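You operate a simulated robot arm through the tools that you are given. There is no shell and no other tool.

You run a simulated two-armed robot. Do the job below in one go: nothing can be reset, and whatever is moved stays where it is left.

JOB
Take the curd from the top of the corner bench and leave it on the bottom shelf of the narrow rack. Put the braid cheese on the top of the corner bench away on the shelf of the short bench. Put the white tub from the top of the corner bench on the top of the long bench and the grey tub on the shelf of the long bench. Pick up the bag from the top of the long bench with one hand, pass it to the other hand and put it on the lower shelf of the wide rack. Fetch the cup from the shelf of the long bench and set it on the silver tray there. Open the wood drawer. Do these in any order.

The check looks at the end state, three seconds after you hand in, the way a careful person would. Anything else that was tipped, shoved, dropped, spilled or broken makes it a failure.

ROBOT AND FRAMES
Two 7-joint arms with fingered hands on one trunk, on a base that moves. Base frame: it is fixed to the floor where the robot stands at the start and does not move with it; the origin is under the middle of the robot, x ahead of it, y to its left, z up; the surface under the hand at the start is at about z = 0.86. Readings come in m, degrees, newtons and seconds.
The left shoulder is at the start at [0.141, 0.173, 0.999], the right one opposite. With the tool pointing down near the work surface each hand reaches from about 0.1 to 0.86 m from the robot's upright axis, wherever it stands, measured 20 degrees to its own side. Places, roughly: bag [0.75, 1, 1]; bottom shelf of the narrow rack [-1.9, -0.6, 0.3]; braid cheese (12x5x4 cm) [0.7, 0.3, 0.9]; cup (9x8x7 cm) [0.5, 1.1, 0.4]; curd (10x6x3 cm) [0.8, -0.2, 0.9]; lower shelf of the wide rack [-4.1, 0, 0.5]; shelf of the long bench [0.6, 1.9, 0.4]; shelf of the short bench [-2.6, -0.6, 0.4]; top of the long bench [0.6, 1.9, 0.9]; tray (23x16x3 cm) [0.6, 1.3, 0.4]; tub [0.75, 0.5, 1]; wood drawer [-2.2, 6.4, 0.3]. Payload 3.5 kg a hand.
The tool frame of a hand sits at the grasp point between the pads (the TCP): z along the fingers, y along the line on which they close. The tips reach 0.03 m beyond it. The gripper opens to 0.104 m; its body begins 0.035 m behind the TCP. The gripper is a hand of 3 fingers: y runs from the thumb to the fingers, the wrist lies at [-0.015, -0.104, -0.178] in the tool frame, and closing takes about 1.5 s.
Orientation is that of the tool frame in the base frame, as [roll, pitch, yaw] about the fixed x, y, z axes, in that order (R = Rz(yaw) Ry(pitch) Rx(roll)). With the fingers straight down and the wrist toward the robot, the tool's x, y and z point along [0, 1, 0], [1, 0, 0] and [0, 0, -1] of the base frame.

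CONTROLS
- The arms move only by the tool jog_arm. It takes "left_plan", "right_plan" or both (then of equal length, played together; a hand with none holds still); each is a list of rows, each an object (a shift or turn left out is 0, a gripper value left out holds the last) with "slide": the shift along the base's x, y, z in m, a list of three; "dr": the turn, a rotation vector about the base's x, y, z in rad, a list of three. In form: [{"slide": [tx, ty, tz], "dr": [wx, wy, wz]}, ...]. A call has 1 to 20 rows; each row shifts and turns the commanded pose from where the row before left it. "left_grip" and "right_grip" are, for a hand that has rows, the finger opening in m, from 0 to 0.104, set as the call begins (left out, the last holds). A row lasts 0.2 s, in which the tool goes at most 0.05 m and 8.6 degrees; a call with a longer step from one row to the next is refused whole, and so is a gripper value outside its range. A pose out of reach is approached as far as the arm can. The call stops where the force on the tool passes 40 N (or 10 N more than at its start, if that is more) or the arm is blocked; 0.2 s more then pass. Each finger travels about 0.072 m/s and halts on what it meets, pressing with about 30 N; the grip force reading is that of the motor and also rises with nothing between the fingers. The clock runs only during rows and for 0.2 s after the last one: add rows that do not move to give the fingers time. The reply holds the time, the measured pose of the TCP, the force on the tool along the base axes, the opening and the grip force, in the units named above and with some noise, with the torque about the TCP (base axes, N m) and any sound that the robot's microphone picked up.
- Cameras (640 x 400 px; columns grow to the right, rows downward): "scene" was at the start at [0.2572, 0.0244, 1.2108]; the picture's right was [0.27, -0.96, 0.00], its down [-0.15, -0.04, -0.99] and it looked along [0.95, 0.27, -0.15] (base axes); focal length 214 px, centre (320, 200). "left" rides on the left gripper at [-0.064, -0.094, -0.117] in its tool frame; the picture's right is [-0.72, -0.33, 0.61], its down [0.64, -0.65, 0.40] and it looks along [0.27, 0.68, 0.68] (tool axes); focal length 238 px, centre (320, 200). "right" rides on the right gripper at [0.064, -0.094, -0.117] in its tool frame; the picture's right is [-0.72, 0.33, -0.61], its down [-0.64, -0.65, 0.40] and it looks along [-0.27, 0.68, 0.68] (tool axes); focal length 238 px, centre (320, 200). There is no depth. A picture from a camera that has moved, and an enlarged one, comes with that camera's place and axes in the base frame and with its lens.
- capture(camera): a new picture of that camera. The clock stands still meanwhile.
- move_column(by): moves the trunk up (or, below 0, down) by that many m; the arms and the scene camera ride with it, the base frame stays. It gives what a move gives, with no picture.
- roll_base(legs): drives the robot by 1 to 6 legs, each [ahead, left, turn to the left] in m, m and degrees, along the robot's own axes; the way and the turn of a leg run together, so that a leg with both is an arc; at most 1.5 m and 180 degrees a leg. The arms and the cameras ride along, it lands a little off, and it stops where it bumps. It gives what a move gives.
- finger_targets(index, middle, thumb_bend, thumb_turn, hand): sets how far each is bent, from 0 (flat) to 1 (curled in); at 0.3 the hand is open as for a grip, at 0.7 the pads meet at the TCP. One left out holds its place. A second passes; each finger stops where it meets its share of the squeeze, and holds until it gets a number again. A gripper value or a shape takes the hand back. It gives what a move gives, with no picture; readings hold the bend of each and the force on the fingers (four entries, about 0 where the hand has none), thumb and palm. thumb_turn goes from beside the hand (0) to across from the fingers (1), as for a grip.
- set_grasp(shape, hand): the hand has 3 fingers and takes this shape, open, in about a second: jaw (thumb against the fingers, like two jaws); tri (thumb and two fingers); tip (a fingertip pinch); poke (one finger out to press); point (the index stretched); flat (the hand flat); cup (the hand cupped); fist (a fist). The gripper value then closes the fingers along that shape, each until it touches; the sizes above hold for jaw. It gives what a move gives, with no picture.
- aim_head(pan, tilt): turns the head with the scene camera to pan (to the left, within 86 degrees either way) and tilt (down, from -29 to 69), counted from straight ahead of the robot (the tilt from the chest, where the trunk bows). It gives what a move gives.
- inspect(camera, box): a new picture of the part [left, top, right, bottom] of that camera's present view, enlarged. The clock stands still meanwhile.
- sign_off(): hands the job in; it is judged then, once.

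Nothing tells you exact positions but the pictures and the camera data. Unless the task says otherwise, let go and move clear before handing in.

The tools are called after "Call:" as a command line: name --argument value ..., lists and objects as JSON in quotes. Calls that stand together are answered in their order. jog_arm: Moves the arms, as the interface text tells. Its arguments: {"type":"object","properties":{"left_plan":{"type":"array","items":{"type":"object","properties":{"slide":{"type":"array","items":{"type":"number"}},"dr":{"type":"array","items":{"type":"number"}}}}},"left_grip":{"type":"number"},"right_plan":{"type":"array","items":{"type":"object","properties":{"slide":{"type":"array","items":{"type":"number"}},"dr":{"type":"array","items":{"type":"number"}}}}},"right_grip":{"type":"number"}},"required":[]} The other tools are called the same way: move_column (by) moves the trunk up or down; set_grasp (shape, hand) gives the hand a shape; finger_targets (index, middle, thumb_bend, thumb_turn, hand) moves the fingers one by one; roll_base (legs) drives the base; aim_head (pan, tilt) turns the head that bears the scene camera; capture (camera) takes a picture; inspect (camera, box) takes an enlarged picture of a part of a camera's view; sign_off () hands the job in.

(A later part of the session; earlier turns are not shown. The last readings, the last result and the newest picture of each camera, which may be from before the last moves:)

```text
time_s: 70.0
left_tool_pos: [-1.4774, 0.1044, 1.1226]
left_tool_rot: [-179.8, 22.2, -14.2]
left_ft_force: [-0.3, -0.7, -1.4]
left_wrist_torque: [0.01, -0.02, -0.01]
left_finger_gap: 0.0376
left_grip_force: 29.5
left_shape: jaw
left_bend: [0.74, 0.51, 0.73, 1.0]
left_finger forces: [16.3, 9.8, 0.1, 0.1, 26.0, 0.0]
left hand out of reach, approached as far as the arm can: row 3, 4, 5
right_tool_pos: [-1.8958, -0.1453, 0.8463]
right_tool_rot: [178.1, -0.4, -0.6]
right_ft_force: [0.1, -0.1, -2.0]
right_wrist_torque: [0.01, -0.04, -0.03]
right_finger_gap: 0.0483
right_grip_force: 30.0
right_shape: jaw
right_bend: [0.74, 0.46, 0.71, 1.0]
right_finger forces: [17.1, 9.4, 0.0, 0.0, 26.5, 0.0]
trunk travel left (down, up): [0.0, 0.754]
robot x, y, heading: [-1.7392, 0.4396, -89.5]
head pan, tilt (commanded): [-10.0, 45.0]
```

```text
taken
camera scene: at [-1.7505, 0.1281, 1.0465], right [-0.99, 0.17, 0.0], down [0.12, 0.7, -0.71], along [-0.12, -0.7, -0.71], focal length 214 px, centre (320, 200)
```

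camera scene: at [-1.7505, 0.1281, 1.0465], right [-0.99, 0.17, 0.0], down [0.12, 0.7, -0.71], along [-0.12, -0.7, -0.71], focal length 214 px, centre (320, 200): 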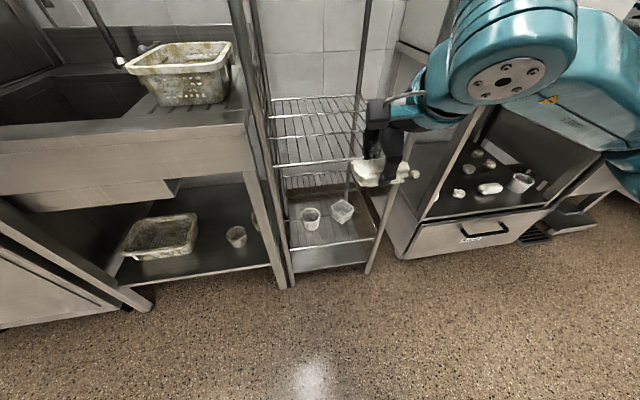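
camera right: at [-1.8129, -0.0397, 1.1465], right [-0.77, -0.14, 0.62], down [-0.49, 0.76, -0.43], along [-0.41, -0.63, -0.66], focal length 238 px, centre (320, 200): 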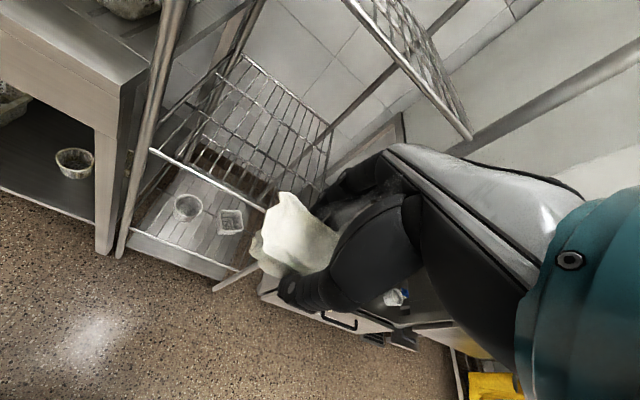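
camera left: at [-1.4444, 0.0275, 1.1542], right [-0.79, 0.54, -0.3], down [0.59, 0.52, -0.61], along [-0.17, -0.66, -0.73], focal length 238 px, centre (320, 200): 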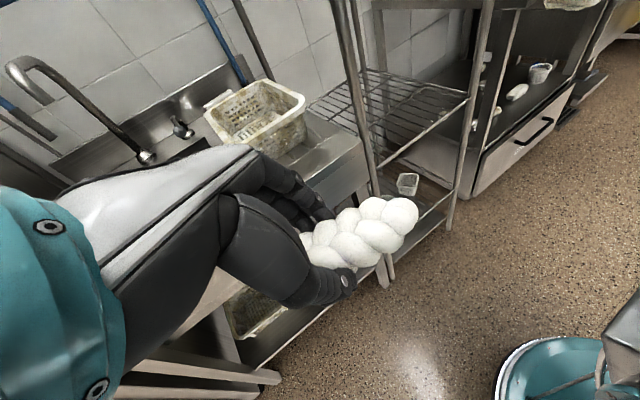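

The right arm keeps its elbow up and out. I'll lower the hand in front of the rack and tilt it slightly forward.

Call:
jog_arm --right_plan '[{"slide": [0.002, 0, -0.04]}, {"slide": [0.002, 0, -0.04]}, {"slide": [0.002, -0.005, -0.04], "dr": [-0.05, 0, 0]}, {"slide": [0.002, -0.01, -0.04], "dr": [-0.05, 0, 0]}, {"slide": [0.002, -0.01, -0.04], "dr": [-0.05, 0, 0]}, {"slide": [0.002, -0.01, -0.04], "dr": [-0.05, 0, 0]}, {"slide": [0.002, -0.01, -0.04], "dr": [-0.05, 0, 0]}, {"slide": [0.002, -0.01, -0.04], "dr": [-0.05, 0, 0]}, {"slide": [0, -0.01, -0.04], "dr": [-0.05, 0, 0]}, {"slide": [0, -0.01, -0.035]}]'

Call:
capture --camera "scene"

Call:
capture --camera "right"

```text
time_s: 72.2
left_tool_pos: [-1.4769, 0.1056, 1.1236]
left_tool_rot: [179.9, 22.2, -14.3]
left_ft_force: [0.8, -0.4, -1.5]
left_wrist_torque: [0.0, -0.04, 0.0]
left_finger_gap: 0.0379
left_grip_force: 29.7
left_shape: jaw
left_bend: [0.74, 0.51, 0.73, 1.0]
left_finger forces: [16.3, 9.7, 0.0, 0.1, 26.3, 0.0]
right_tool_pos: [-1.8087, -0.2413, 0.4967]
right_tool_rot: [158.5, -0.2, -1.1]
right_ft_force: [0.0, 0.4, -3.0]
right_wrist_torque: [0.01, -0.04, -0.01]
right_finger_gap: 0.0479
right_grip_force: 30.1
right_shape: jaw
right_bend: [0.74, 0.46, 0.71, 1.0]
right_finger forces: [17.3, 10.2, 0.1, 0.1, 28.0, 0.1]
right hand out of reach, approached as far as the arm can: row 7, 8, 9, 10
trunk travel left (down, up): [0.0, 0.754]
robot x, y, heading: [-1.7392, 0.4409, -89.7]
head pan, tilt (commanded): [-10.0, 45.0]
```

```text
taken
camera scene: at [-1.7502, 0.1283, 1.0466], right [-0.99, 0.17, 0.0], down [0.12, 0.7, -0.71], along [-0.12, -0.7, -0.71], focal length 214 px, centre (320, 200)
```

scene: 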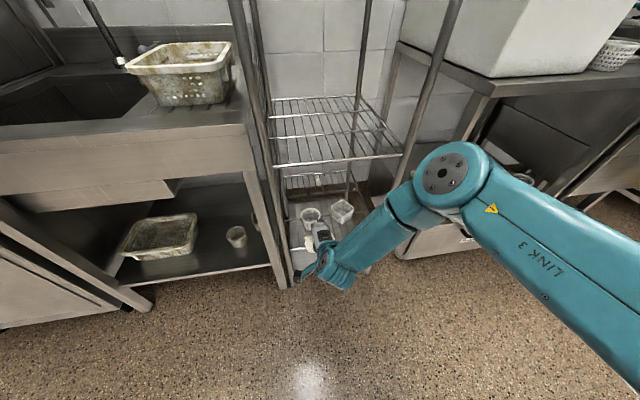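

```text
taken
camera right: at [-1.7423, -0.1124, 0.5717], right [-0.72, -0.07, 0.69], down [-0.63, 0.47, -0.62], along [-0.28, -0.88, -0.38], focal length 238 px, centre (320, 200)
```

right: 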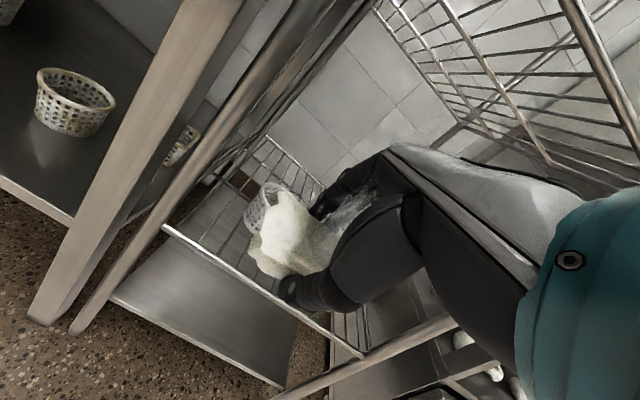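

The pose limits come from the wrist being nearly straight when the arm hangs steeply; stretching further forward should free it. I'll extend forward at this height and check.

Call:
jog_arm --right_plan '[{"slide": [-0.015, -0.02, 0]}, {"slide": [-0.015, -0.02, 0]}, {"slide": [-0.015, -0.02, -0.005]}, {"slide": [-0.015, -0.02, -0.005]}]'

Call:
capture --camera "scene"

```text
time_s: 73.2
left_tool_pos: [-1.4777, 0.1056, 1.1241]
left_tool_rot: [179.9, 22.2, -14.3]
left_ft_force: [-0.5, 0.9, -1.4]
left_wrist_torque: [0.0, 0.0, -0.01]
left_finger_gap: 0.0375
left_grip_force: 29.4
left_shape: jaw
left_bend: [0.74, 0.51, 0.73, 1.0]
left_finger forces: [16.2, 9.8, 0.0, 0.1, 26.2, 0.1]
right_tool_pos: [-1.8389, -0.3178, 0.504]
right_tool_rot: [158.7, -0.3, -1.0]
right_ft_force: [-0.5, 0.4, -2.0]
right_wrist_torque: [-0.01, 0.0, 0.0]
right_finger_gap: 0.0476
right_grip_force: 30.6
right_shape: jaw
right_bend: [0.74, 0.46, 0.71, 1.0]
right_finger forces: [17.2, 10.2, 0.0, 0.1, 27.8, 0.0]
right hand out of reach, approached as far as the arm can: row 1, 2, 3, 4
trunk travel left (down, up): [0.0, 0.754]
robot x, y, heading: [-1.7404, 0.4384, -89.6]
head pan, tilt (commanded): [-10.0, 45.0]
```

```text
taken
camera scene: at [-1.7502, 0.1285, 1.0467], right [-0.99, 0.17, 0.0], down [0.12, 0.7, -0.71], along [-0.12, -0.7, -0.71], focal length 214 px, centre (320, 200)
```

scene: 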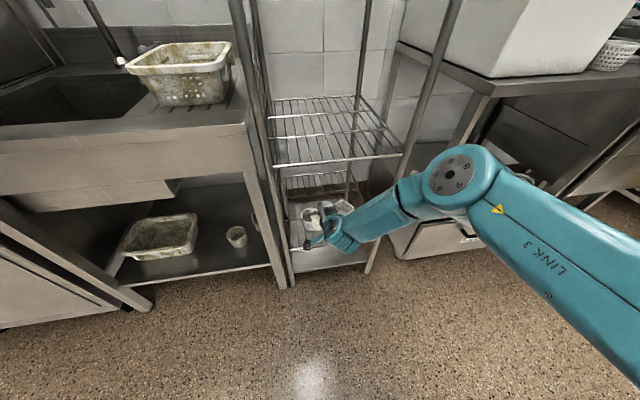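

Still limited. I'll back the hand out a little, bring the tool upright again and test how low it can go there.

Call:
jog_arm --right_plan '[{"slide": [0, 0.03, 0.01], "dr": [0.1, 0, 0]}, {"slide": [-0.01, 0.03, 0.01], "dr": [0.1, 0, 0]}, {"slide": [-0.02, 0.03, 0], "dr": [0.1, 0, 0]}, {"slide": [-0.02, 0.01, 0], "dr": [0.05, 0, 0]}, {"slide": [0, 0, -0.03]}, {"slide": [0, 0, -0.03]}, {"slide": [0, 0, -0.03]}]'

Call:
capture --camera "scene"

```text
time_s: 74.8
left_tool_pos: [-1.477, 0.1063, 1.1235]
left_tool_rot: [-180.0, 22.1, -14.2]
left_ft_force: [-0.4, 0.0, -1.4]
left_wrist_torque: [-0.01, -0.01, -0.01]
left_finger_gap: 0.0377
left_grip_force: 30.1
left_shape: jaw
left_bend: [0.74, 0.51, 0.73, 1.0]
left_finger forces: [16.3, 9.9, 0.1, 0.0, 26.2, 0.1]
right_tool_pos: [-1.8872, -0.2172, 0.4325]
right_tool_rot: [178.3, -0.4, -0.8]
right_ft_force: [-0.7, 1.3, -1.7]
right_wrist_torque: [-0.02, -0.02, 0.05]
right_finger_gap: 0.0477
right_grip_force: 30.1
right_shape: jaw
right_bend: [0.74, 0.46, 0.71, 1.0]
right_finger forces: [17.4, 10.4, 0.0, 0.0, 27.6, 0.0]
trunk travel left (down, up): [0.0, 0.754]
robot x, y, heading: [-1.7418, 0.4392, -89.5]
head pan, tilt (commanded): [-10.0, 45.0]
```

```text
taken
camera scene: at [-1.7503, 0.1284, 1.0466], right [-0.99, 0.17, 0.0], down [0.12, 0.7, -0.71], along [-0.12, -0.7, -0.71], focal length 214 px, centre (320, 200)
```

scene: 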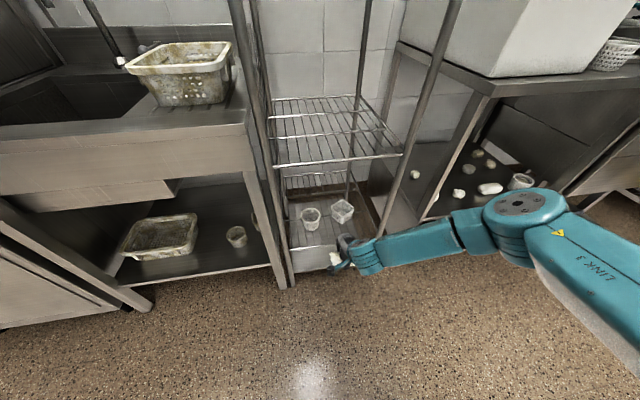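

With the tool upright the arm goes low without trouble (TCP z=0.43). I'll use the hand camera to measure the vessels on the bottom shelf precisely.

Call:
capture --camera "right"

Call:
inspect --camera "scene" --box '[260, 90, 440, 290]'

```text
taken
camera right: at [-1.8227, -0.1199, 0.5461], right [-0.73, -0.3, 0.62], down [-0.63, 0.65, -0.43], along [-0.27, -0.7, -0.66], focal length 238 px, centre (320, 200)
```

right: 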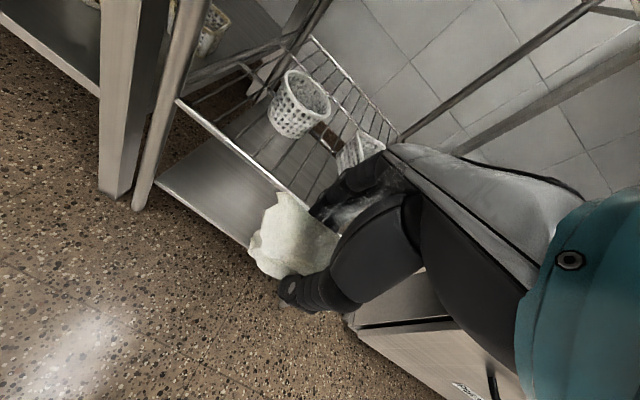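

```text
2.00 times, centred on (350, 190) of scene
camera zoom: at [-1.7503, 0.1284, 1.0466], right [-0.99, 0.17, 0.0], down [0.12, 0.7, -0.71], along [-0.12, -0.7, -0.71], focal length 429 px, centre (260, 220)
```

zoom: 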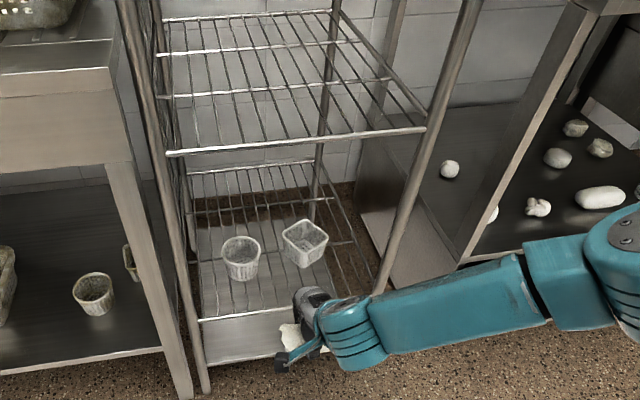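

The vessels are at about (-1.81,-0.45) and (-1.953,-0.46) on the wire shelf at z≈0.305; there's room for the curd in front between them at about (-1.885,-0.378). I'll drive 0.12 m ahead at this height, then check.

Call:
roll_base --legs '[[0.12, 0, 0]]'

Call:
capture --camera "right"

Call:
inspect --camera "scene" --box '[240, 130, 460, 330]'

```text
time_s: 76.0
left_tool_pos: [-1.4768, -0.0132, 1.1237]
left_tool_rot: [180.0, 22.1, -14.3]
left_ft_force: [0.2, -0.2, -1.4]
left_wrist_torque: [0.0, -0.04, 0.01]
left_finger_gap: 0.0379
left_grip_force: 29.8
left_shape: jaw
left_bend: [0.74, 0.51, 0.73, 1.0]
left_finger forces: [16.3, 9.8, 0.1, 0.1, 26.2, 0.0]
right_tool_pos: [-1.8851, -0.3355, 0.4322]
right_tool_rot: [178.1, -0.5, -0.7]
right_ft_force: [-1.0, 0.0, -1.2]
right_wrist_torque: [-0.01, 0.01, 0.02]
right_finger_gap: 0.048
right_grip_force: 30.2
right_shape: jaw
right_bend: [0.74, 0.46, 0.71, 1.0]
right_finger forces: [17.4, 10.2, 0.0, 0.0, 27.6, 0.0]
trunk travel left (down, up): [0.0, 0.754]
robot x, y, heading: [-1.7374, 0.3233, -89.5]
head pan, tilt (commanded): [-10.0, 45.0]
```

```text
taken
camera right: at [-1.8213, -0.2386, 0.5463], right [-0.73, -0.3, 0.62], down [-0.63, 0.65, -0.43], along [-0.27, -0.7, -0.66], focal length 238 px, centre (320, 200)
```

right: 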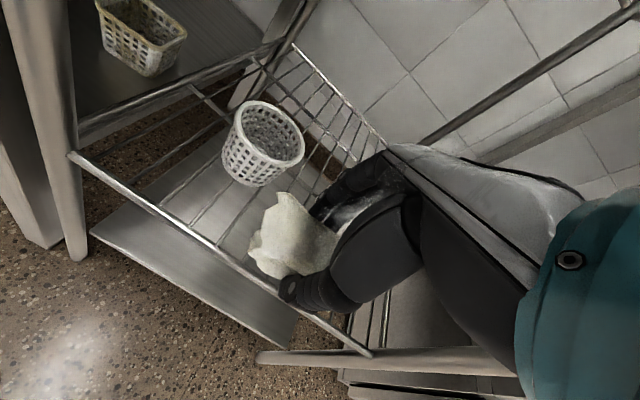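

```text
2.00 times, centred on (350, 230) of scene
camera zoom: at [-1.7492, 0.0095, 1.0466], right [-0.99, 0.17, 0.0], down [0.12, 0.7, -0.71], along [-0.12, -0.7, -0.71], focal length 429 px, centre (260, 140)
```

zoom: 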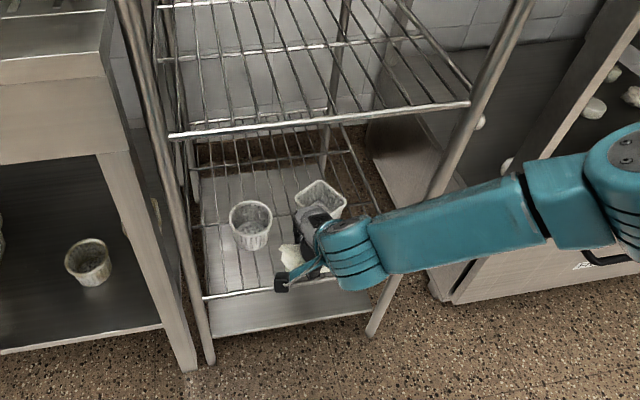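

Everything is clear; the front rail is at y≈-0.34. I'll move the curd in 4 cm and lower it close to the wire shelf.

Call:
jog_arm --right_plan '[{"slide": [0, -0.022, 0]}, {"slide": [0, -0.021, 0]}, {"slide": [0, 0, -0.025]}, {"slide": [0, 0, -0.025]}, {"slide": [0, 0, -0.02]}]'

Call:
capture --camera "right"

Call:
inspect --camera "scene" --box '[280, 170, 400, 290]'

```text
time_s: 77.2
left_tool_pos: [-1.4758, -0.0131, 1.1231]
left_tool_rot: [179.9, 22.2, -14.3]
left_ft_force: [-1.1, -0.1, -1.4]
left_wrist_torque: [0.02, -0.02, -0.02]
left_finger_gap: 0.0381
left_grip_force: 30.0
left_shape: jaw
left_bend: [0.74, 0.51, 0.73, 1.0]
left_finger forces: [16.4, 9.8, 0.1, 0.0, 26.2, 0.0]
right_tool_pos: [-1.886, -0.3788, 0.362]
right_tool_rot: [178.2, -0.4, -0.8]
right_ft_force: [-0.2, 0.5, -1.9]
right_wrist_torque: [0.02, -0.02, 0.0]
right_finger_gap: 0.0479
right_grip_force: 30.1
right_shape: jaw
right_bend: [0.74, 0.46, 0.71, 1.0]
right_finger forces: [17.4, 10.4, 0.0, 0.0, 27.6, 0.0]
trunk travel left (down, up): [0.0, 0.754]
robot x, y, heading: [-1.7358, 0.321, -89.5]
head pan, tilt (commanded): [-10.0, 45.0]
```

```text
taken
camera right: at [-1.8209, -0.2813, 0.4763], right [-0.73, -0.3, 0.62], down [-0.63, 0.65, -0.43], along [-0.27, -0.7, -0.66], focal length 238 px, centre (320, 200)
```

right: 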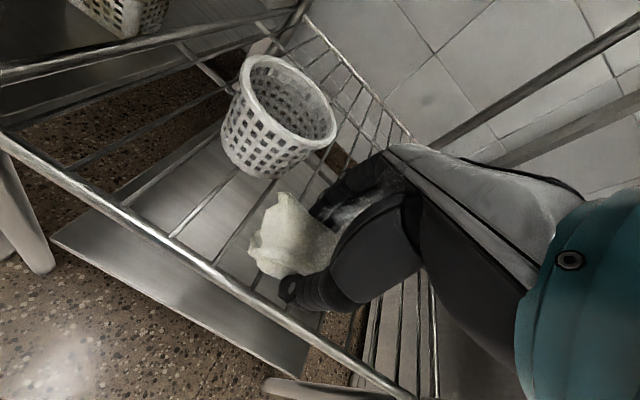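

```text
3.33 times, centred on (340, 230) of scene
camera zoom: at [-1.7492, 0.0097, 1.0467], right [-0.99, 0.17, 0.0], down [0.12, 0.7, -0.71], along [-0.12, -0.7, -0.71], focal length 715 px, centre (253, 100)
```

zoom: 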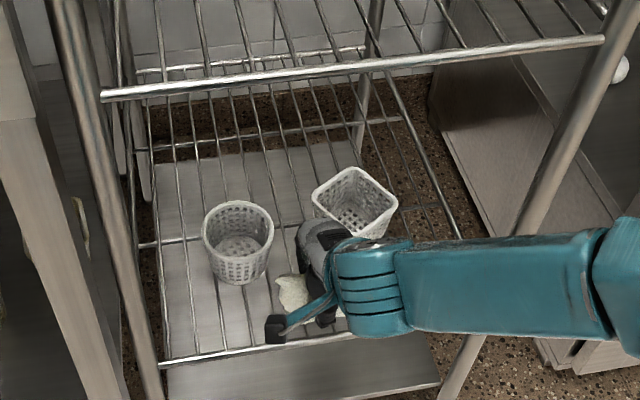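

The curd hovers about 1.5 cm above the wires between the two baskets. I'll lower in small steps.

Call:
jog_arm --right_plan '[{"slide": [0, 0, -0.006]}, {"slide": [0, 0, -0.005]}, {}]'

Call:
jog_arm --right_plan '[{"slide": [0, 0, -0.004]}, {}]'

Call:
capture --camera "right"

```text
time_s: 78.0
left_tool_pos: [-1.4754, -0.0097, 1.1243]
left_tool_rot: [179.7, 22.1, -14.4]
left_ft_force: [0.2, 0.5, -1.9]
left_wrist_torque: [-0.02, -0.03, 0.01]
left_finger_gap: 0.038
left_grip_force: 29.9
left_shape: jaw
left_bend: [0.74, 0.51, 0.73, 1.0]
left_finger forces: [16.2, 9.8, 0.0, 0.1, 26.2, 0.0]
right_tool_pos: [-1.8854, -0.3802, 0.357]
right_tool_rot: [177.7, -0.5, -0.6]
right_ft_force: [-2.3, 5.4, 34.2]
right_wrist_torque: [0.18, 0.07, -0.06]
right_finger_gap: 0.0495
right_grip_force: 29.8
right_shape: jaw
right_bend: [0.75, 0.46, 0.71, 1.0]
right_finger forces: [19.5, 11.6, 0.0, 0.0, 31.9, 0.0]
trunk travel left (down, up): [0.0, 0.754]
robot x, y, heading: [-1.7358, 0.3198, -89.7]
head pan, tilt (commanded): [-10.0, 45.0]
```

```text
time_s: 78.6
left_tool_pos: [-1.4758, -0.0099, 1.1243]
left_tool_rot: [179.8, 22.1, -14.3]
left_ft_force: [-0.4, 0.0, -2.2]
left_wrist_torque: [0.0, -0.05, -0.01]
left_finger_gap: 0.038
left_grip_force: 30.3
left_shape: jaw
left_bend: [0.74, 0.51, 0.73, 1.0]
left_finger forces: [16.2, 9.8, 0.0, 0.1, 26.2, 0.0]
right_tool_pos: [-1.8854, -0.3797, 0.3523]
right_tool_rot: [177.9, -0.5, -0.6]
right_ft_force: [0.7, 0.6, 32.2]
right_wrist_torque: [0.5, -0.06, -0.03]
right_finger_gap: 0.0498
right_grip_force: 29.9
right_shape: jaw
right_bend: [0.75, 0.46, 0.72, 1.0]
right_finger forces: [18.1, 10.3, 0.1, 0.0, 39.0, 0.1]
trunk travel left (down, up): [0.0, 0.754]
robot x, y, heading: [-1.7388, 0.3202, -89.5]
head pan, tilt (commanded): [-10.0, 45.0]
```

```text
taken
camera right: at [-1.8204, -0.2818, 0.4649], right [-0.73, -0.29, 0.62], down [-0.63, 0.64, -0.43], along [-0.27, -0.71, -0.65], focal length 238 px, centre (320, 200)
```

right: 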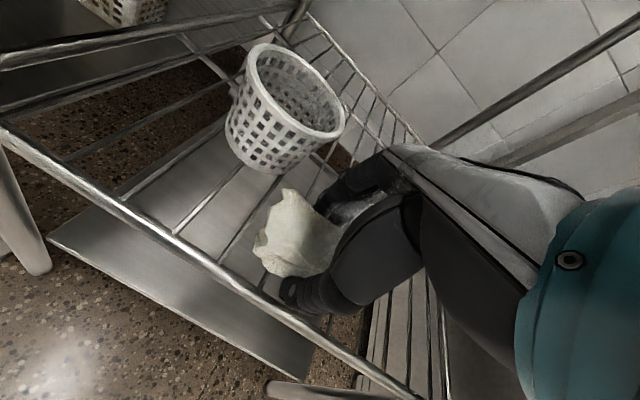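

The curd rests on the wires (about 32 N push). I'll ease up a few millimetres and open the fingers just enough to release.

Call:
jog_arm --right_plan '[{"slide": [0, 0, 0.003]}, {}, {}]'

Call:
jog_arm --right_plan '[{}, {}, {}, {}, {}]' --right_grip 0.066

Call:
capture --camera "right"

Call:
inspect --camera "scene" --box '[280, 170, 400, 290]'

```text
time_s: 79.4
left_tool_pos: [-1.4749, -0.0129, 1.1237]
left_tool_rot: [179.9, 22.1, -14.4]
left_ft_force: [-0.6, 0.0, -1.0]
left_wrist_torque: [-0.02, -0.03, 0.01]
left_finger_gap: 0.0375
left_grip_force: 29.4
left_shape: jaw
left_bend: [0.74, 0.51, 0.73, 1.0]
left_finger forces: [16.2, 9.9, 0.0, 0.0, 26.2, 0.0]
right_tool_pos: [-1.8843, -0.3779, 0.3512]
right_tool_rot: [178.1, -0.4, -0.7]
right_ft_force: [2.1, -4.0, 17.1]
right_wrist_torque: [-0.12, -0.08, 0.01]
right_finger_gap: 0.0495
right_grip_force: 29.9
right_shape: jaw
right_bend: [0.75, 0.45, 0.72, 1.0]
right_finger forces: [20.4, 11.8, 0.0, 0.0, 27.3, 0.0]
trunk travel left (down, up): [0.0, 0.754]
robot x, y, heading: [-1.7356, 0.3183, -89.6]
head pan, tilt (commanded): [-10.0, 45.0]
```

```text
time_s: 80.6
left_tool_pos: [-1.4755, -0.012, 1.1237]
left_tool_rot: [179.9, 22.1, -14.4]
left_ft_force: [-0.7, 0.2, -1.8]
left_wrist_torque: [-0.02, -0.04, 0.0]
left_finger_gap: 0.0377
left_grip_force: 29.8
left_shape: jaw
left_bend: [0.74, 0.51, 0.73, 1.0]
left_finger forces: [16.3, 9.9, 0.0, 0.0, 26.2, 0.0]
right_tool_pos: [-1.8857, -0.3788, 0.3513]
right_tool_rot: [178.2, -0.4, -0.7]
right_ft_force: [-1.2, -4.9, 16.3]
right_wrist_torque: [0.39, -0.05, 0.0]
right_finger_gap: 0.0591
right_grip_force: 0.1
right_shape: jaw
right_bend: [0.28, 0.39, 0.71, 1.0]
right_finger forces: [0.0, 0.0, 0.0, 0.1, 16.2, 0.1]
trunk travel left (down, up): [0.0, 0.754]
robot x, y, heading: [-1.7369, 0.3227, -89.5]
head pan, tilt (commanded): [-10.0, 45.0]
```

```text
taken
camera right: at [-1.8211, -0.2808, 0.4652], right [-0.73, -0.3, 0.62], down [-0.63, 0.65, -0.43], along [-0.27, -0.7, -0.66], focal length 238 px, centre (320, 200)
```

right: 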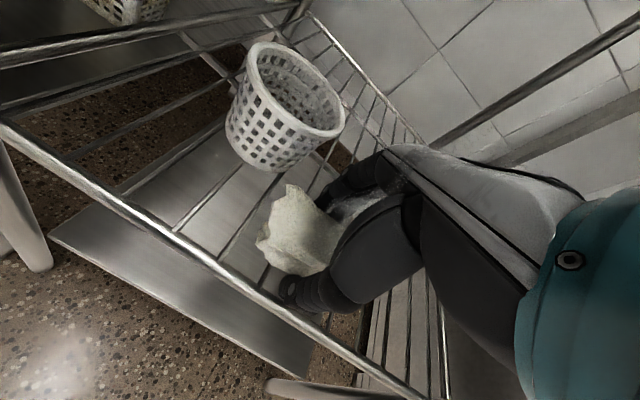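

```text
3.33 times, centred on (340, 230) of scene
camera zoom: at [-1.7489, 0.011, 1.0472], right [-0.99, 0.17, 0.0], down [0.12, 0.7, -0.71], along [-0.12, -0.7, -0.71], focal length 715 px, centre (253, 100)
```

zoom: 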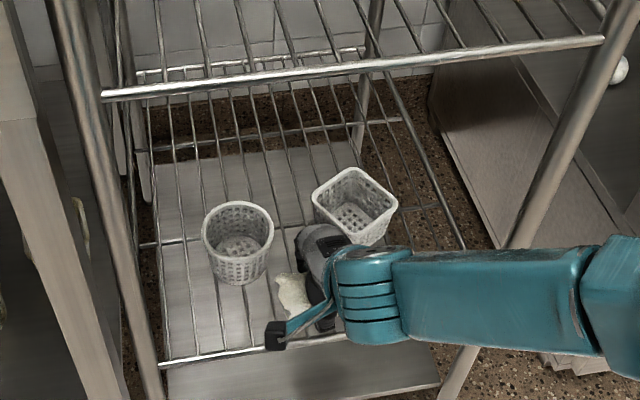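

The thumb seems to rest on the front rail. I'll raise a centimetre, then open further.

Call:
jog_arm --right_plan '[{"slide": [0, 0, 0.006]}, {"slide": [0, 0, 0.006]}, {}, {}]' --right_grip 0.07

Call:
capture --camera "right"

```text
time_s: 81.6
left_tool_pos: [-1.4761, -0.0137, 1.1242]
left_tool_rot: [-180.0, 22.0, -14.4]
left_ft_force: [0.5, -0.7, -1.4]
left_wrist_torque: [-0.03, -0.04, 0.02]
left_finger_gap: 0.0377
left_grip_force: 30.2
left_shape: jaw
left_bend: [0.74, 0.51, 0.73, 1.0]
left_finger forces: [16.3, 9.8, 0.1, 0.0, 26.2, 0.0]
right_tool_pos: [-1.8849, -0.3783, 0.3636]
right_tool_rot: [178.2, -0.4, -0.6]
right_ft_force: [0.2, 0.2, 0.3]
right_wrist_torque: [0.04, 0.02, -0.02]
right_finger_gap: 0.0697
right_grip_force: 0.0
right_shape: jaw
right_bend: [0.28, 0.38, 0.6, 1.0]
right_finger forces: [0.0, 0.1, 0.0, 0.0, 0.0, 0.0]
trunk travel left (down, up): [0.0, 0.754]
robot x, y, heading: [-1.7377, 0.318, -89.5]
head pan, tilt (commanded): [-10.0, 45.0]
```

```text
taken
camera right: at [-1.8213, -0.2806, 0.4766], right [-0.73, -0.3, 0.62], down [-0.63, 0.65, -0.43], along [-0.27, -0.7, -0.66], focal length 238 px, centre (320, 200)
```

right: 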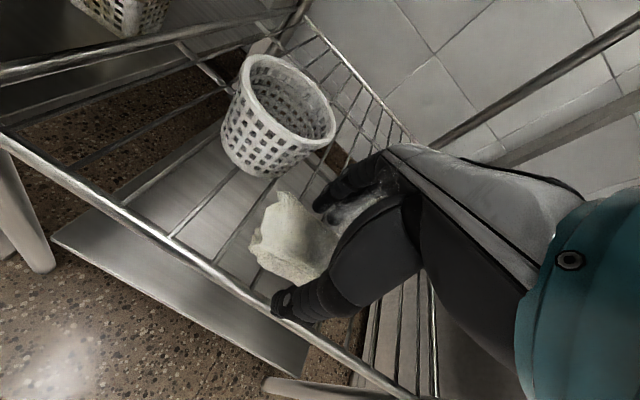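

The curd is free. I'll lift the hand straight up and look.

Call:
jog_arm --right_plan '[{"slide": [0, 0, 0.02]}, {"slide": [0, 0, 0.025]}, {"slide": [0, 0.005, 0.03]}, {"slide": [0, 0.03, 0.02]}, {"slide": [0, 0.04, 0]}, {"slide": [0, 0.04, 0.01]}]'

Call:
capture --camera "right"

Call:
inspect --camera "scene" --box '[280, 150, 420, 290]'

```text
time_s: 83.0
left_tool_pos: [-1.4746, -0.013, 1.1249]
left_tool_rot: [-179.9, 22.2, -14.3]
left_ft_force: [0.5, 0.3, -0.7]
left_wrist_torque: [-0.02, -0.02, -0.02]
left_finger_gap: 0.0378
left_grip_force: 30.0
left_shape: jaw
left_bend: [0.74, 0.51, 0.73, 1.0]
left_finger forces: [16.2, 9.8, 0.1, 0.0, 26.2, 0.0]
right_tool_pos: [-1.8862, -0.2628, 0.4685]
right_tool_rot: [178.1, -0.3, -0.7]
right_ft_force: [-0.2, -0.4, 0.0]
right_wrist_torque: [0.03, -0.01, 0.0]
right_finger_gap: 0.0699
right_grip_force: 0.1
right_shape: jaw
right_bend: [0.28, 0.38, 0.6, 1.0]
right_finger forces: [0.0, 0.1, 0.0, 0.0, 0.0, 0.0]
trunk travel left (down, up): [0.0, 0.754]
robot x, y, heading: [-1.7377, 0.3212, -89.4]
head pan, tilt (commanded): [-10.0, 45.0]
```

```text
taken
camera right: at [-1.8208, -0.1644, 0.5828], right [-0.73, -0.3, 0.62], down [-0.63, 0.65, -0.43], along [-0.27, -0.7, -0.66], focal length 238 px, centre (320, 200)
```

right: 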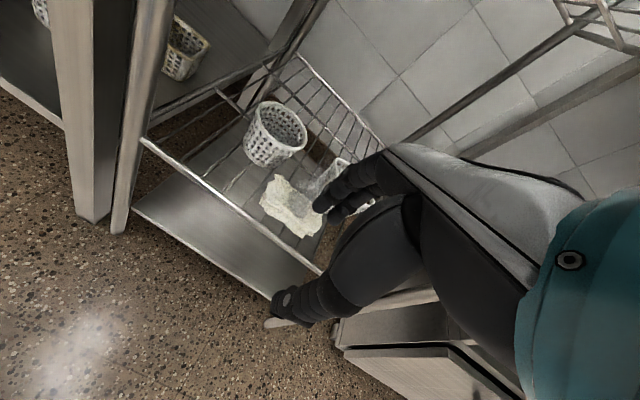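

```text
2.86 times, centred on (350, 220) of scene
camera zoom: at [-1.7489, 0.0101, 1.0469], right [-0.99, 0.17, 0.0], down [0.12, 0.7, -0.71], along [-0.12, -0.7, -0.71], focal length 613 px, centre (234, 143)
```

zoom: 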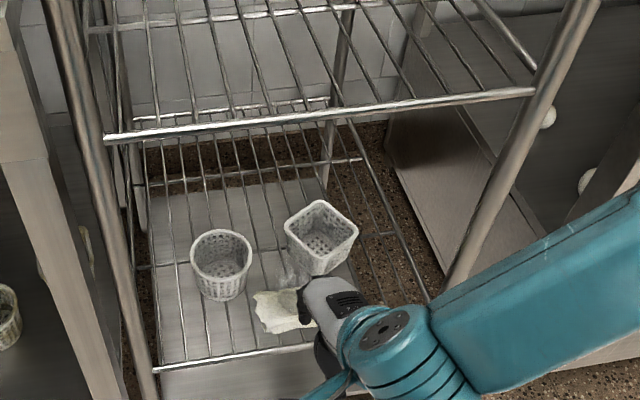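

The curd now sits flat on the bottom wire shelf between the baskets. I'll back the base off and raise the right arm.

Call:
roll_base --legs '[[-0.12, 0, 0]]'

Call:
jog_arm --right_plan '[{"slide": [0, 0.01, 0.045]}, {"slide": [0, 0.01, 0.045]}, {"slide": [0, 0.01, 0.045]}, {"slide": [0, 0, 0.045]}, {"slide": [0, 0, 0.045]}, {"slide": [0, 0, 0.045]}, {"slide": [0, 0, 0.045]}, {"slide": [0, 0, 0.045]}, {"slide": [0, 0, 0.045]}, {"slide": [0, 0, 0.045]}, {"slide": [0, 0, 0.045]}, {"slide": [0, 0, 0.045]}]' --right_grip 0.104

Call:
capture --camera "scene"

```text
time_s: 84.3
left_tool_pos: [-1.4778, 0.1042, 1.1234]
left_tool_rot: [-180.0, 22.1, -14.4]
left_ft_force: [-0.9, 0.0, -0.5]
left_wrist_torque: [-0.05, -0.02, 0.03]
left_finger_gap: 0.038
left_grip_force: 30.0
left_shape: jaw
left_bend: [0.74, 0.51, 0.73, 1.0]
left_finger forces: [16.2, 9.8, 0.0, 0.1, 26.2, 0.1]
right_tool_pos: [-1.888, -0.144, 0.4666]
right_tool_rot: [178.1, -0.4, -0.8]
right_ft_force: [-0.1, -0.4, 0.6]
right_wrist_torque: [0.01, 0.02, 0.01]
right_finger_gap: 0.0697
right_grip_force: 0.0
right_shape: jaw
right_bend: [0.28, 0.38, 0.6, 1.0]
right_finger forces: [0.0, 0.0, 0.0, 0.0, 0.0, 0.1]
trunk travel left (down, up): [0.0, 0.754]
robot x, y, heading: [-1.7383, 0.4363, -89.8]
head pan, tilt (commanded): [-10.0, 45.0]
```

```text
time_s: 86.9
left_tool_pos: [-1.477, 0.1041, 1.1249]
left_tool_rot: [-179.9, 22.1, -14.3]
left_ft_force: [-0.1, 0.2, -0.8]
left_wrist_torque: [-0.02, -0.02, 0.01]
left_finger_gap: 0.038
left_grip_force: 30.5
left_shape: jaw
left_bend: [0.74, 0.51, 0.73, 1.0]
left_finger forces: [16.1, 9.8, 0.0, 0.1, 26.2, 0.0]
right_tool_pos: [-1.8856, -0.1155, 1.0098]
right_tool_rot: [178.2, -0.4, -0.7]
right_ft_force: [0.0, -0.8, 0.3]
right_wrist_torque: [0.03, 0.01, -0.03]
right_finger_gap: 0.1037
right_grip_force: 0.0
right_shape: jaw
right_bend: [0.3, 0.3, 0.3, 0.98]
right_finger forces: [0.0, 0.0, 0.0, 0.0, 0.1, 0.0]
trunk travel left (down, up): [0.0, 0.754]
robot x, y, heading: [-1.737, 0.4417, -89.8]
head pan, tilt (commanded): [-10.0, 45.0]
```

```text
taken
camera scene: at [-1.7505, 0.1275, 1.0469], right [-0.99, 0.17, 0.0], down [0.12, 0.7, -0.71], along [-0.12, -0.7, -0.71], focal length 214 px, centre (320, 200)
```

scene: 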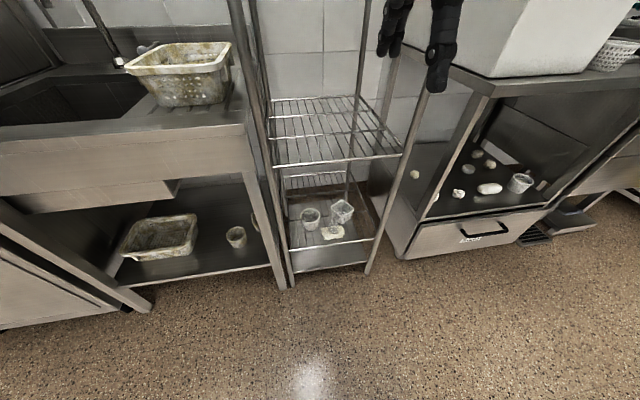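

Now the short bench to the right. I'll roll further along and look onto its shelf.

Call:
roll_base --legs '[[0, -0.8, 0]]'

Call:
aim_head --pan 0 --tilt 40

Call:
capture --camera "scene"

Call:
capture --camera "left"

```text
time_s: 91.3
left_tool_pos: [-2.3115, 0.1027, 1.1224]
left_tool_rot: [179.9, 22.0, -16.0]
left_ft_force: [0.4, -0.7, -1.2]
left_wrist_torque: [-0.03, -0.02, 0.0]
left_finger_gap: 0.0377
left_grip_force: 30.1
left_shape: jaw
left_bend: [0.74, 0.51, 0.73, 1.0]
left_finger forces: [16.2, 9.8, 0.0, 0.1, 26.2, 0.1]
right_tool_pos: [-2.725, -0.1038, 1.0102]
right_tool_rot: [178.2, -0.4, -2.4]
right_ft_force: [0.5, 0.2, -0.7]
right_wrist_torque: [0.0, -0.02, 0.0]
right_finger_gap: 0.1035
right_grip_force: 0.1
right_shape: jaw
right_bend: [0.3, 0.3, 0.3, 0.98]
right_finger forces: [0.0, 0.0, 0.1, 0.0, 0.0, 0.0]
trunk travel left (down, up): [0.0, 0.754]
robot x, y, heading: [-2.5645, 0.4443, -91.5]
head pan, tilt (commanded): [-10.0, 45.0]
```

```text
time_s: 92.0
left_tool_pos: [-2.3113, 0.1037, 1.1232]
left_tool_rot: [-180.0, 22.1, -16.0]
left_ft_force: [0.1, -0.4, -1.6]
left_wrist_torque: [-0.03, -0.04, 0.02]
left_finger_gap: 0.0376
left_grip_force: 30.4
left_shape: jaw
left_bend: [0.74, 0.51, 0.73, 1.0]
left_finger forces: [16.3, 9.8, 0.1, 0.0, 26.1, 0.0]
right_tool_pos: [-2.7255, -0.104, 1.0103]
right_tool_rot: [178.2, -0.4, -2.4]
right_ft_force: [-0.3, 0.5, 0.3]
right_wrist_torque: [0.03, -0.02, 0.02]
right_finger_gap: 0.1038
right_grip_force: 0.1
right_shape: jaw
right_bend: [0.3, 0.3, 0.3, 0.98]
right_finger forces: [0.0, 0.1, 0.0, 0.0, 0.1, 0.0]
trunk travel left (down, up): [0.0, 0.754]
robot x, y, heading: [-2.5619, 0.4446, -91.1]
head pan, tilt (commanded): [0.0, 40.0]
```

```text
taken
camera scene: at [-2.5693, 0.1291, 1.054], right [-1.0, 0.02, 0.0], down [0.01, 0.64, -0.77], along [-0.02, -0.77, -0.64], focal length 214 px, centre (320, 200)
```

scene: 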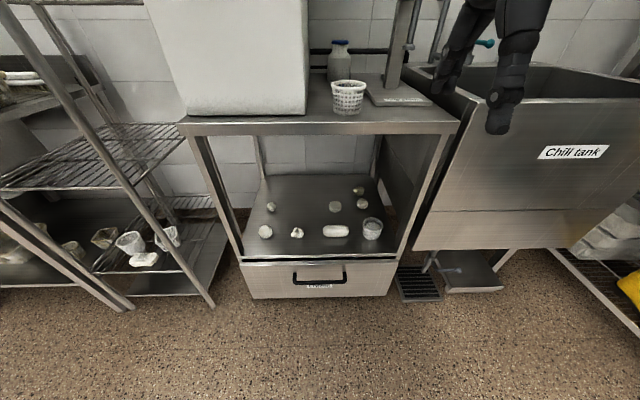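

```text
taken
camera left: at [-2.2988, 0.1975, 1.2552], right [-0.77, 0.56, -0.3], down [0.6, 0.51, -0.62], along [-0.19, -0.66, -0.73], focal length 238 px, centre (320, 200)
```

left: 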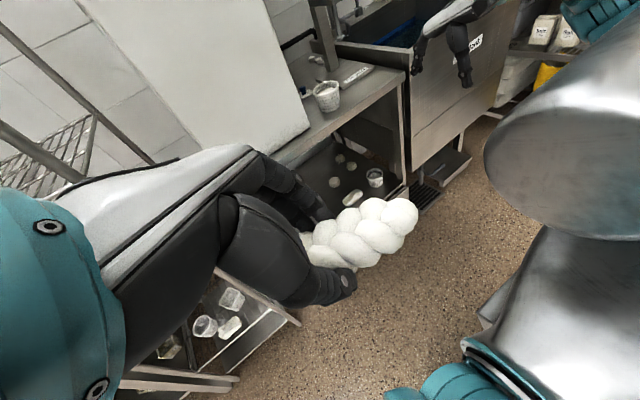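

The short bench's shelf has several cheeses in a row with a free strip in front of them. I'll bring the left hand forward and down in front of the bench, turning the braid parallel to the shelf edge.

Call:
jog_arm --left_plan '[{"slide": [-0.02, -0.04, 0], "dr": [0, 0, 0.135]}, {"slide": [-0.02, -0.04, 0], "dr": [0, 0, 0.135]}, {"slide": [-0.02, -0.04, -0.02]}, {"slide": [-0.02, -0.04, -0.02]}, {"slide": [-0.01, -0.04, -0.02]}, {"slide": [-0.01, -0.04, -0.02]}, {"slide": [-0.01, -0.02, -0.04]}, {"slide": [0, 0, -0.045]}, {"slide": [0, 0, -0.045]}, {"slide": [0, 0, -0.045]}]'

Call:
capture --camera "scene"

```text
time_s: 94.2
left_tool_pos: [-2.4207, -0.1558, 0.8658]
left_tool_rot: [180.0, 22.2, -0.5]
left_ft_force: [-0.1, 0.1, -1.1]
left_wrist_torque: [0.0, -0.02, 0.0]
left_finger_gap: 0.0377
left_grip_force: 29.7
left_shape: jaw
left_bend: [0.74, 0.51, 0.73, 1.0]
left_finger forces: [16.2, 9.8, 0.1, 0.1, 26.0, 0.0]
right_tool_pos: [-2.725, -0.1038, 1.0098]
right_tool_rot: [178.1, -0.5, -2.4]
right_ft_force: [0.3, 0.8, 0.0]
right_wrist_torque: [0.02, 0.0, -0.03]
right_finger_gap: 0.1035
right_grip_force: 0.0
right_shape: jaw
right_bend: [0.3, 0.3, 0.3, 0.98]
right_finger forces: [0.0, 0.1, 0.1, 0.0, 0.0, 0.0]
trunk travel left (down, up): [0.0, 0.754]
robot x, y, heading: [-2.5594, 0.4423, -91.4]
head pan, tilt (commanded): [0.0, 40.0]
```

```text
taken
camera scene: at [-2.5692, 0.1289, 1.0539], right [-1.0, 0.02, 0.0], down [0.01, 0.64, -0.77], along [-0.02, -0.77, -0.64], focal length 214 px, centre (320, 200)
```

scene: 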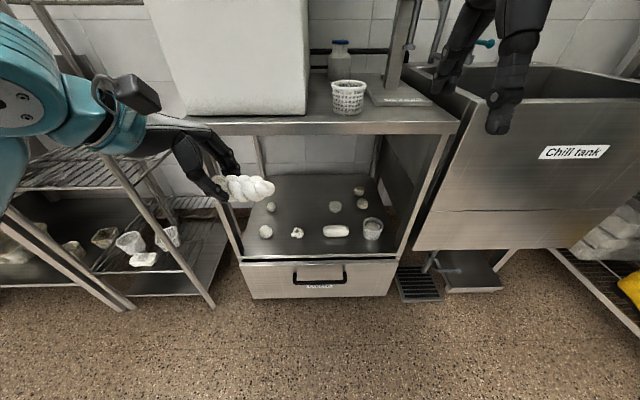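

Continuing down in front of the shelf opening.

Call:
jog_arm --left_plan '[{"slide": [0, 0, -0.045]}, {"slide": [0, 0, -0.045]}, {"slide": [0, 0, -0.045]}, {"slide": [0, 0, -0.045]}, {"slide": [0, 0, -0.045]}, {"slide": [0, 0, -0.045]}, {"slide": [0, 0, -0.045]}, {"slide": [0, 0, -0.04]}]'

Call:
capture --camera "scene"

Call:
capture --camera "left"

```text
time_s: 96.0
left_tool_pos: [-2.4225, -0.1554, 0.5124]
left_tool_rot: [-180.0, 22.2, -0.5]
left_ft_force: [-0.3, -0.3, -0.9]
left_wrist_torque: [-0.02, -0.03, 0.04]
left_finger_gap: 0.0372
left_grip_force: 30.3
left_shape: jaw
left_bend: [0.74, 0.51, 0.73, 1.0]
left_finger forces: [16.2, 9.6, 0.0, 0.1, 25.9, 0.1]
right_tool_pos: [-2.7248, -0.1046, 1.0105]
right_tool_rot: [178.1, -0.4, -2.4]
right_ft_force: [0.1, -0.8, 0.1]
right_wrist_torque: [0.01, 0.01, 0.01]
right_finger_gap: 0.1038
right_grip_force: 0.1
right_shape: jaw
right_bend: [0.3, 0.3, 0.3, 0.98]
right_finger forces: [0.0, 0.0, 0.0, 0.0, 0.0, 0.1]
trunk travel left (down, up): [0.0, 0.754]
robot x, y, heading: [-2.5601, 0.4436, -91.3]
head pan, tilt (commanded): [0.0, 40.0]
```

```text
taken
camera scene: at [-2.5692, 0.129, 1.054], right [-1.0, 0.02, 0.0], down [0.01, 0.64, -0.77], along [-0.02, -0.77, -0.64], focal length 214 px, centre (320, 200)
```

scene: 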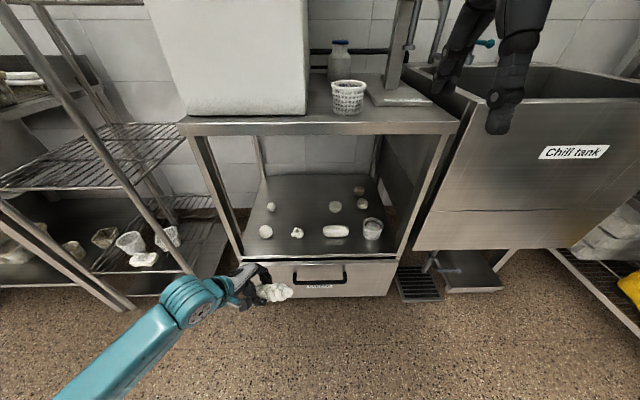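

```text
taken
camera left: at [-2.4358, -0.0626, 0.6448], right [-0.89, 0.33, -0.3], down [0.45, 0.65, -0.62], along [-0.01, -0.68, -0.73], focal length 238 px, centre (320, 200)
```

left: 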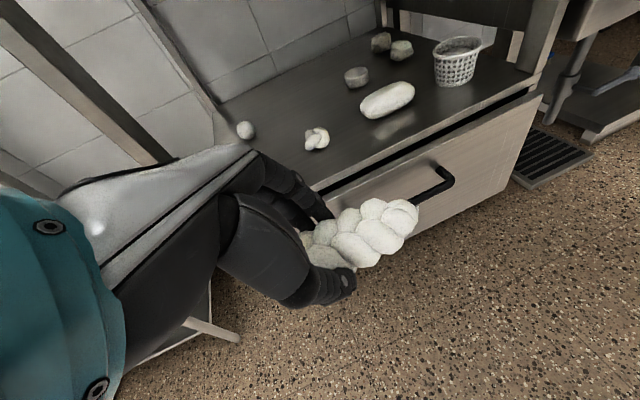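

I now have good positions: shelf at z≈0.368, front edge y≈-0.345, knot at (-2.48,-0.45), log from x=-2.59 to -2.70. The braid will go in front of the gap between them, at about y=-0.39. I'll shift the base right and ahead.

Call:
roll_base --legs '[[0, -0.12, 1.3], [0.09, 0, 0]]'

Call:
capture --camera "left"

Call:
capture --camera "scene"

```text
time_s: 97.9
left_tool_pos: [-2.529, -0.2425, 0.5135]
left_tool_rot: [179.9, 22.1, 0.7]
left_ft_force: [0.2, 0.1, -1.2]
left_wrist_torque: [-0.05, -0.04, 0.02]
left_finger_gap: 0.0374
left_grip_force: 30.4
left_shape: jaw
left_bend: [0.74, 0.51, 0.73, 1.0]
left_finger forces: [16.1, 9.6, 0.0, 0.1, 26.0, 0.1]
right_tool_pos: [-2.8326, -0.1971, 1.0089]
right_tool_rot: [178.2, -0.3, -1.1]
right_ft_force: [-0.4, -0.9, 0.4]
right_wrist_torque: [-0.01, 0.05, 0.0]
right_finger_gap: 0.1033
right_grip_force: 0.1
right_shape: jaw
right_bend: [0.3, 0.3, 0.3, 0.98]
right_finger forces: [0.0, 0.0, 0.0, 0.0, 0.1, 0.1]
trunk travel left (down, up): [0.0, 0.754]
robot x, y, heading: [-2.6813, 0.3518, -89.7]
head pan, tilt (commanded): [0.0, 40.0]
```

```text
taken
camera left: at [-2.5445, -0.1494, 0.6453], right [-0.9, 0.31, -0.3], down [0.43, 0.66, -0.62], along [0.0, -0.68, -0.73], focal length 238 px, centre (320, 200)
```

left: 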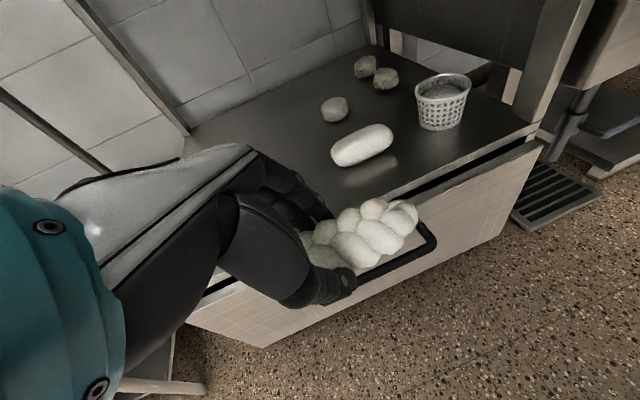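

```text
taken
camera scene: at [-2.682, 0.0391, 1.0539], right [-1.0, 0.0, 0.0], down [0.0, 0.64, -0.77], along [0.0, -0.77, -0.64], focal length 214 px, centre (320, 200)
```

scene: 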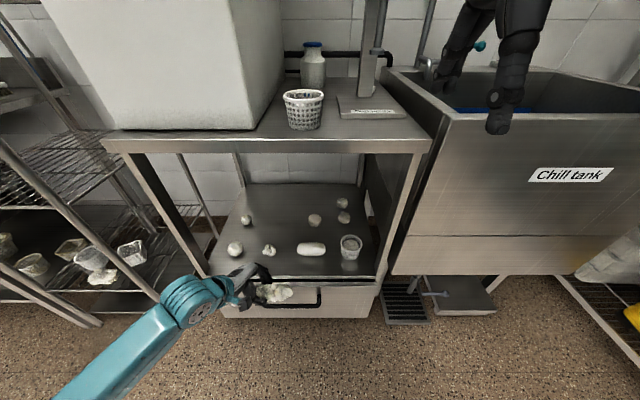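

Positions agree. I'll move forward over the strip and lower most of the way.

Call:
jog_arm --left_plan '[{"slide": [-0.006, -0.04, 0]}, {"slide": [-0.006, -0.04, 0]}, {"slide": [-0.006, -0.035, -0.01]}, {"slide": [0, -0.033, -0.01]}, {"slide": [0, 0, -0.025]}, {"slide": [0, 0, -0.025]}, {"slide": [0, 0, -0.015]}]'

Call:
capture --camera "left"

Call:
inspect --camera "scene" --box '[200, 200, 400, 330]'

```text
time_s: 99.5
left_tool_pos: [-2.5484, -0.3913, 0.4269]
left_tool_rot: [180.0, 22.1, 0.9]
left_ft_force: [0.2, 0.0, -1.2]
left_wrist_torque: [-0.02, -0.05, 0.01]
left_finger_gap: 0.0373
left_grip_force: 30.3
left_shape: jaw
left_bend: [0.74, 0.51, 0.73, 1.0]
left_finger forces: [16.1, 9.6, 0.0, 0.1, 25.7, 0.0]
right_tool_pos: [-2.835, -0.1988, 1.0092]
right_tool_rot: [178.2, -0.4, -1.0]
right_ft_force: [-0.3, -0.8, -0.9]
right_wrist_torque: [0.0, 0.0, 0.02]
right_finger_gap: 0.1037
right_grip_force: 0.1
right_shape: jaw
right_bend: [0.3, 0.3, 0.3, 0.98]
right_finger forces: [0.1, 0.0, 0.0, 0.0, 0.0, 0.0]
trunk travel left (down, up): [0.0, 0.754]
robot x, y, heading: [-2.6792, 0.3529, -90.0]
head pan, tilt (commanded): [0.0, 40.0]
```

```text
taken
camera left: at [-2.5634, -0.2983, 0.5591], right [-0.9, 0.31, -0.3], down [0.43, 0.66, -0.62], along [0.0, -0.68, -0.73], focal length 238 px, centre (320, 200)
```

left: 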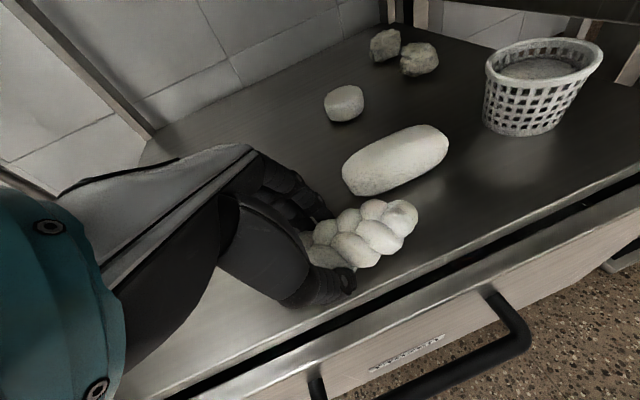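

```text
3.08 times, centred on (300, 265) of scene
camera zoom: at [-2.682, 0.0393, 1.054], right [-1.0, 0.0, 0.0], down [0.0, 0.64, -0.77], along [0.0, -0.77, -0.64], focal length 660 px, centre (382, 0)
```

zoom: 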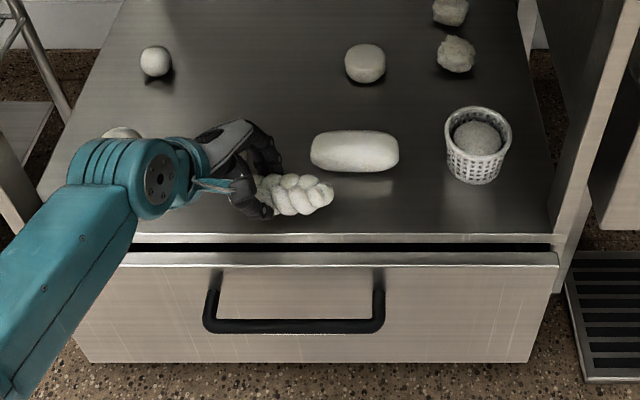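

The braid is well placed in front of the log and the knot. I'll lower gently to contact.

Call:
jog_arm --left_plan '[{"slide": [0, 0, -0.006]}, {"slide": [0, 0, -0.005]}, {}]'

```text
time_s: 100.3
left_tool_pos: [-2.5466, -0.3909, 0.4159]
left_tool_rot: [-180.0, 22.2, 0.9]
left_ft_force: [0.4, 0.9, -0.6]
left_wrist_torque: [-0.02, -0.04, -0.01]
left_finger_gap: 0.0374
left_grip_force: 30.2
left_shape: jaw
left_bend: [0.74, 0.51, 0.73, 1.0]
left_finger forces: [16.0, 9.6, 0.1, 0.1, 25.7, 0.1]
right_tool_pos: [-2.8329, -0.1976, 1.0097]
right_tool_rot: [178.3, -0.4, -1.1]
right_ft_force: [0.8, 0.6, -0.1]
right_wrist_torque: [-0.02, 0.03, 0.01]
right_finger_gap: 0.1038
right_grip_force: 0.1
right_shape: jaw
right_bend: [0.3, 0.3, 0.3, 0.98]
right_finger forces: [0.0, 0.0, 0.1, 0.1, 0.0, 0.1]
trunk travel left (down, up): [0.0, 0.754]
robot x, y, heading: [-2.6782, 0.3531, -89.9]
head pan, tilt (commanded): [0.0, 40.0]
```

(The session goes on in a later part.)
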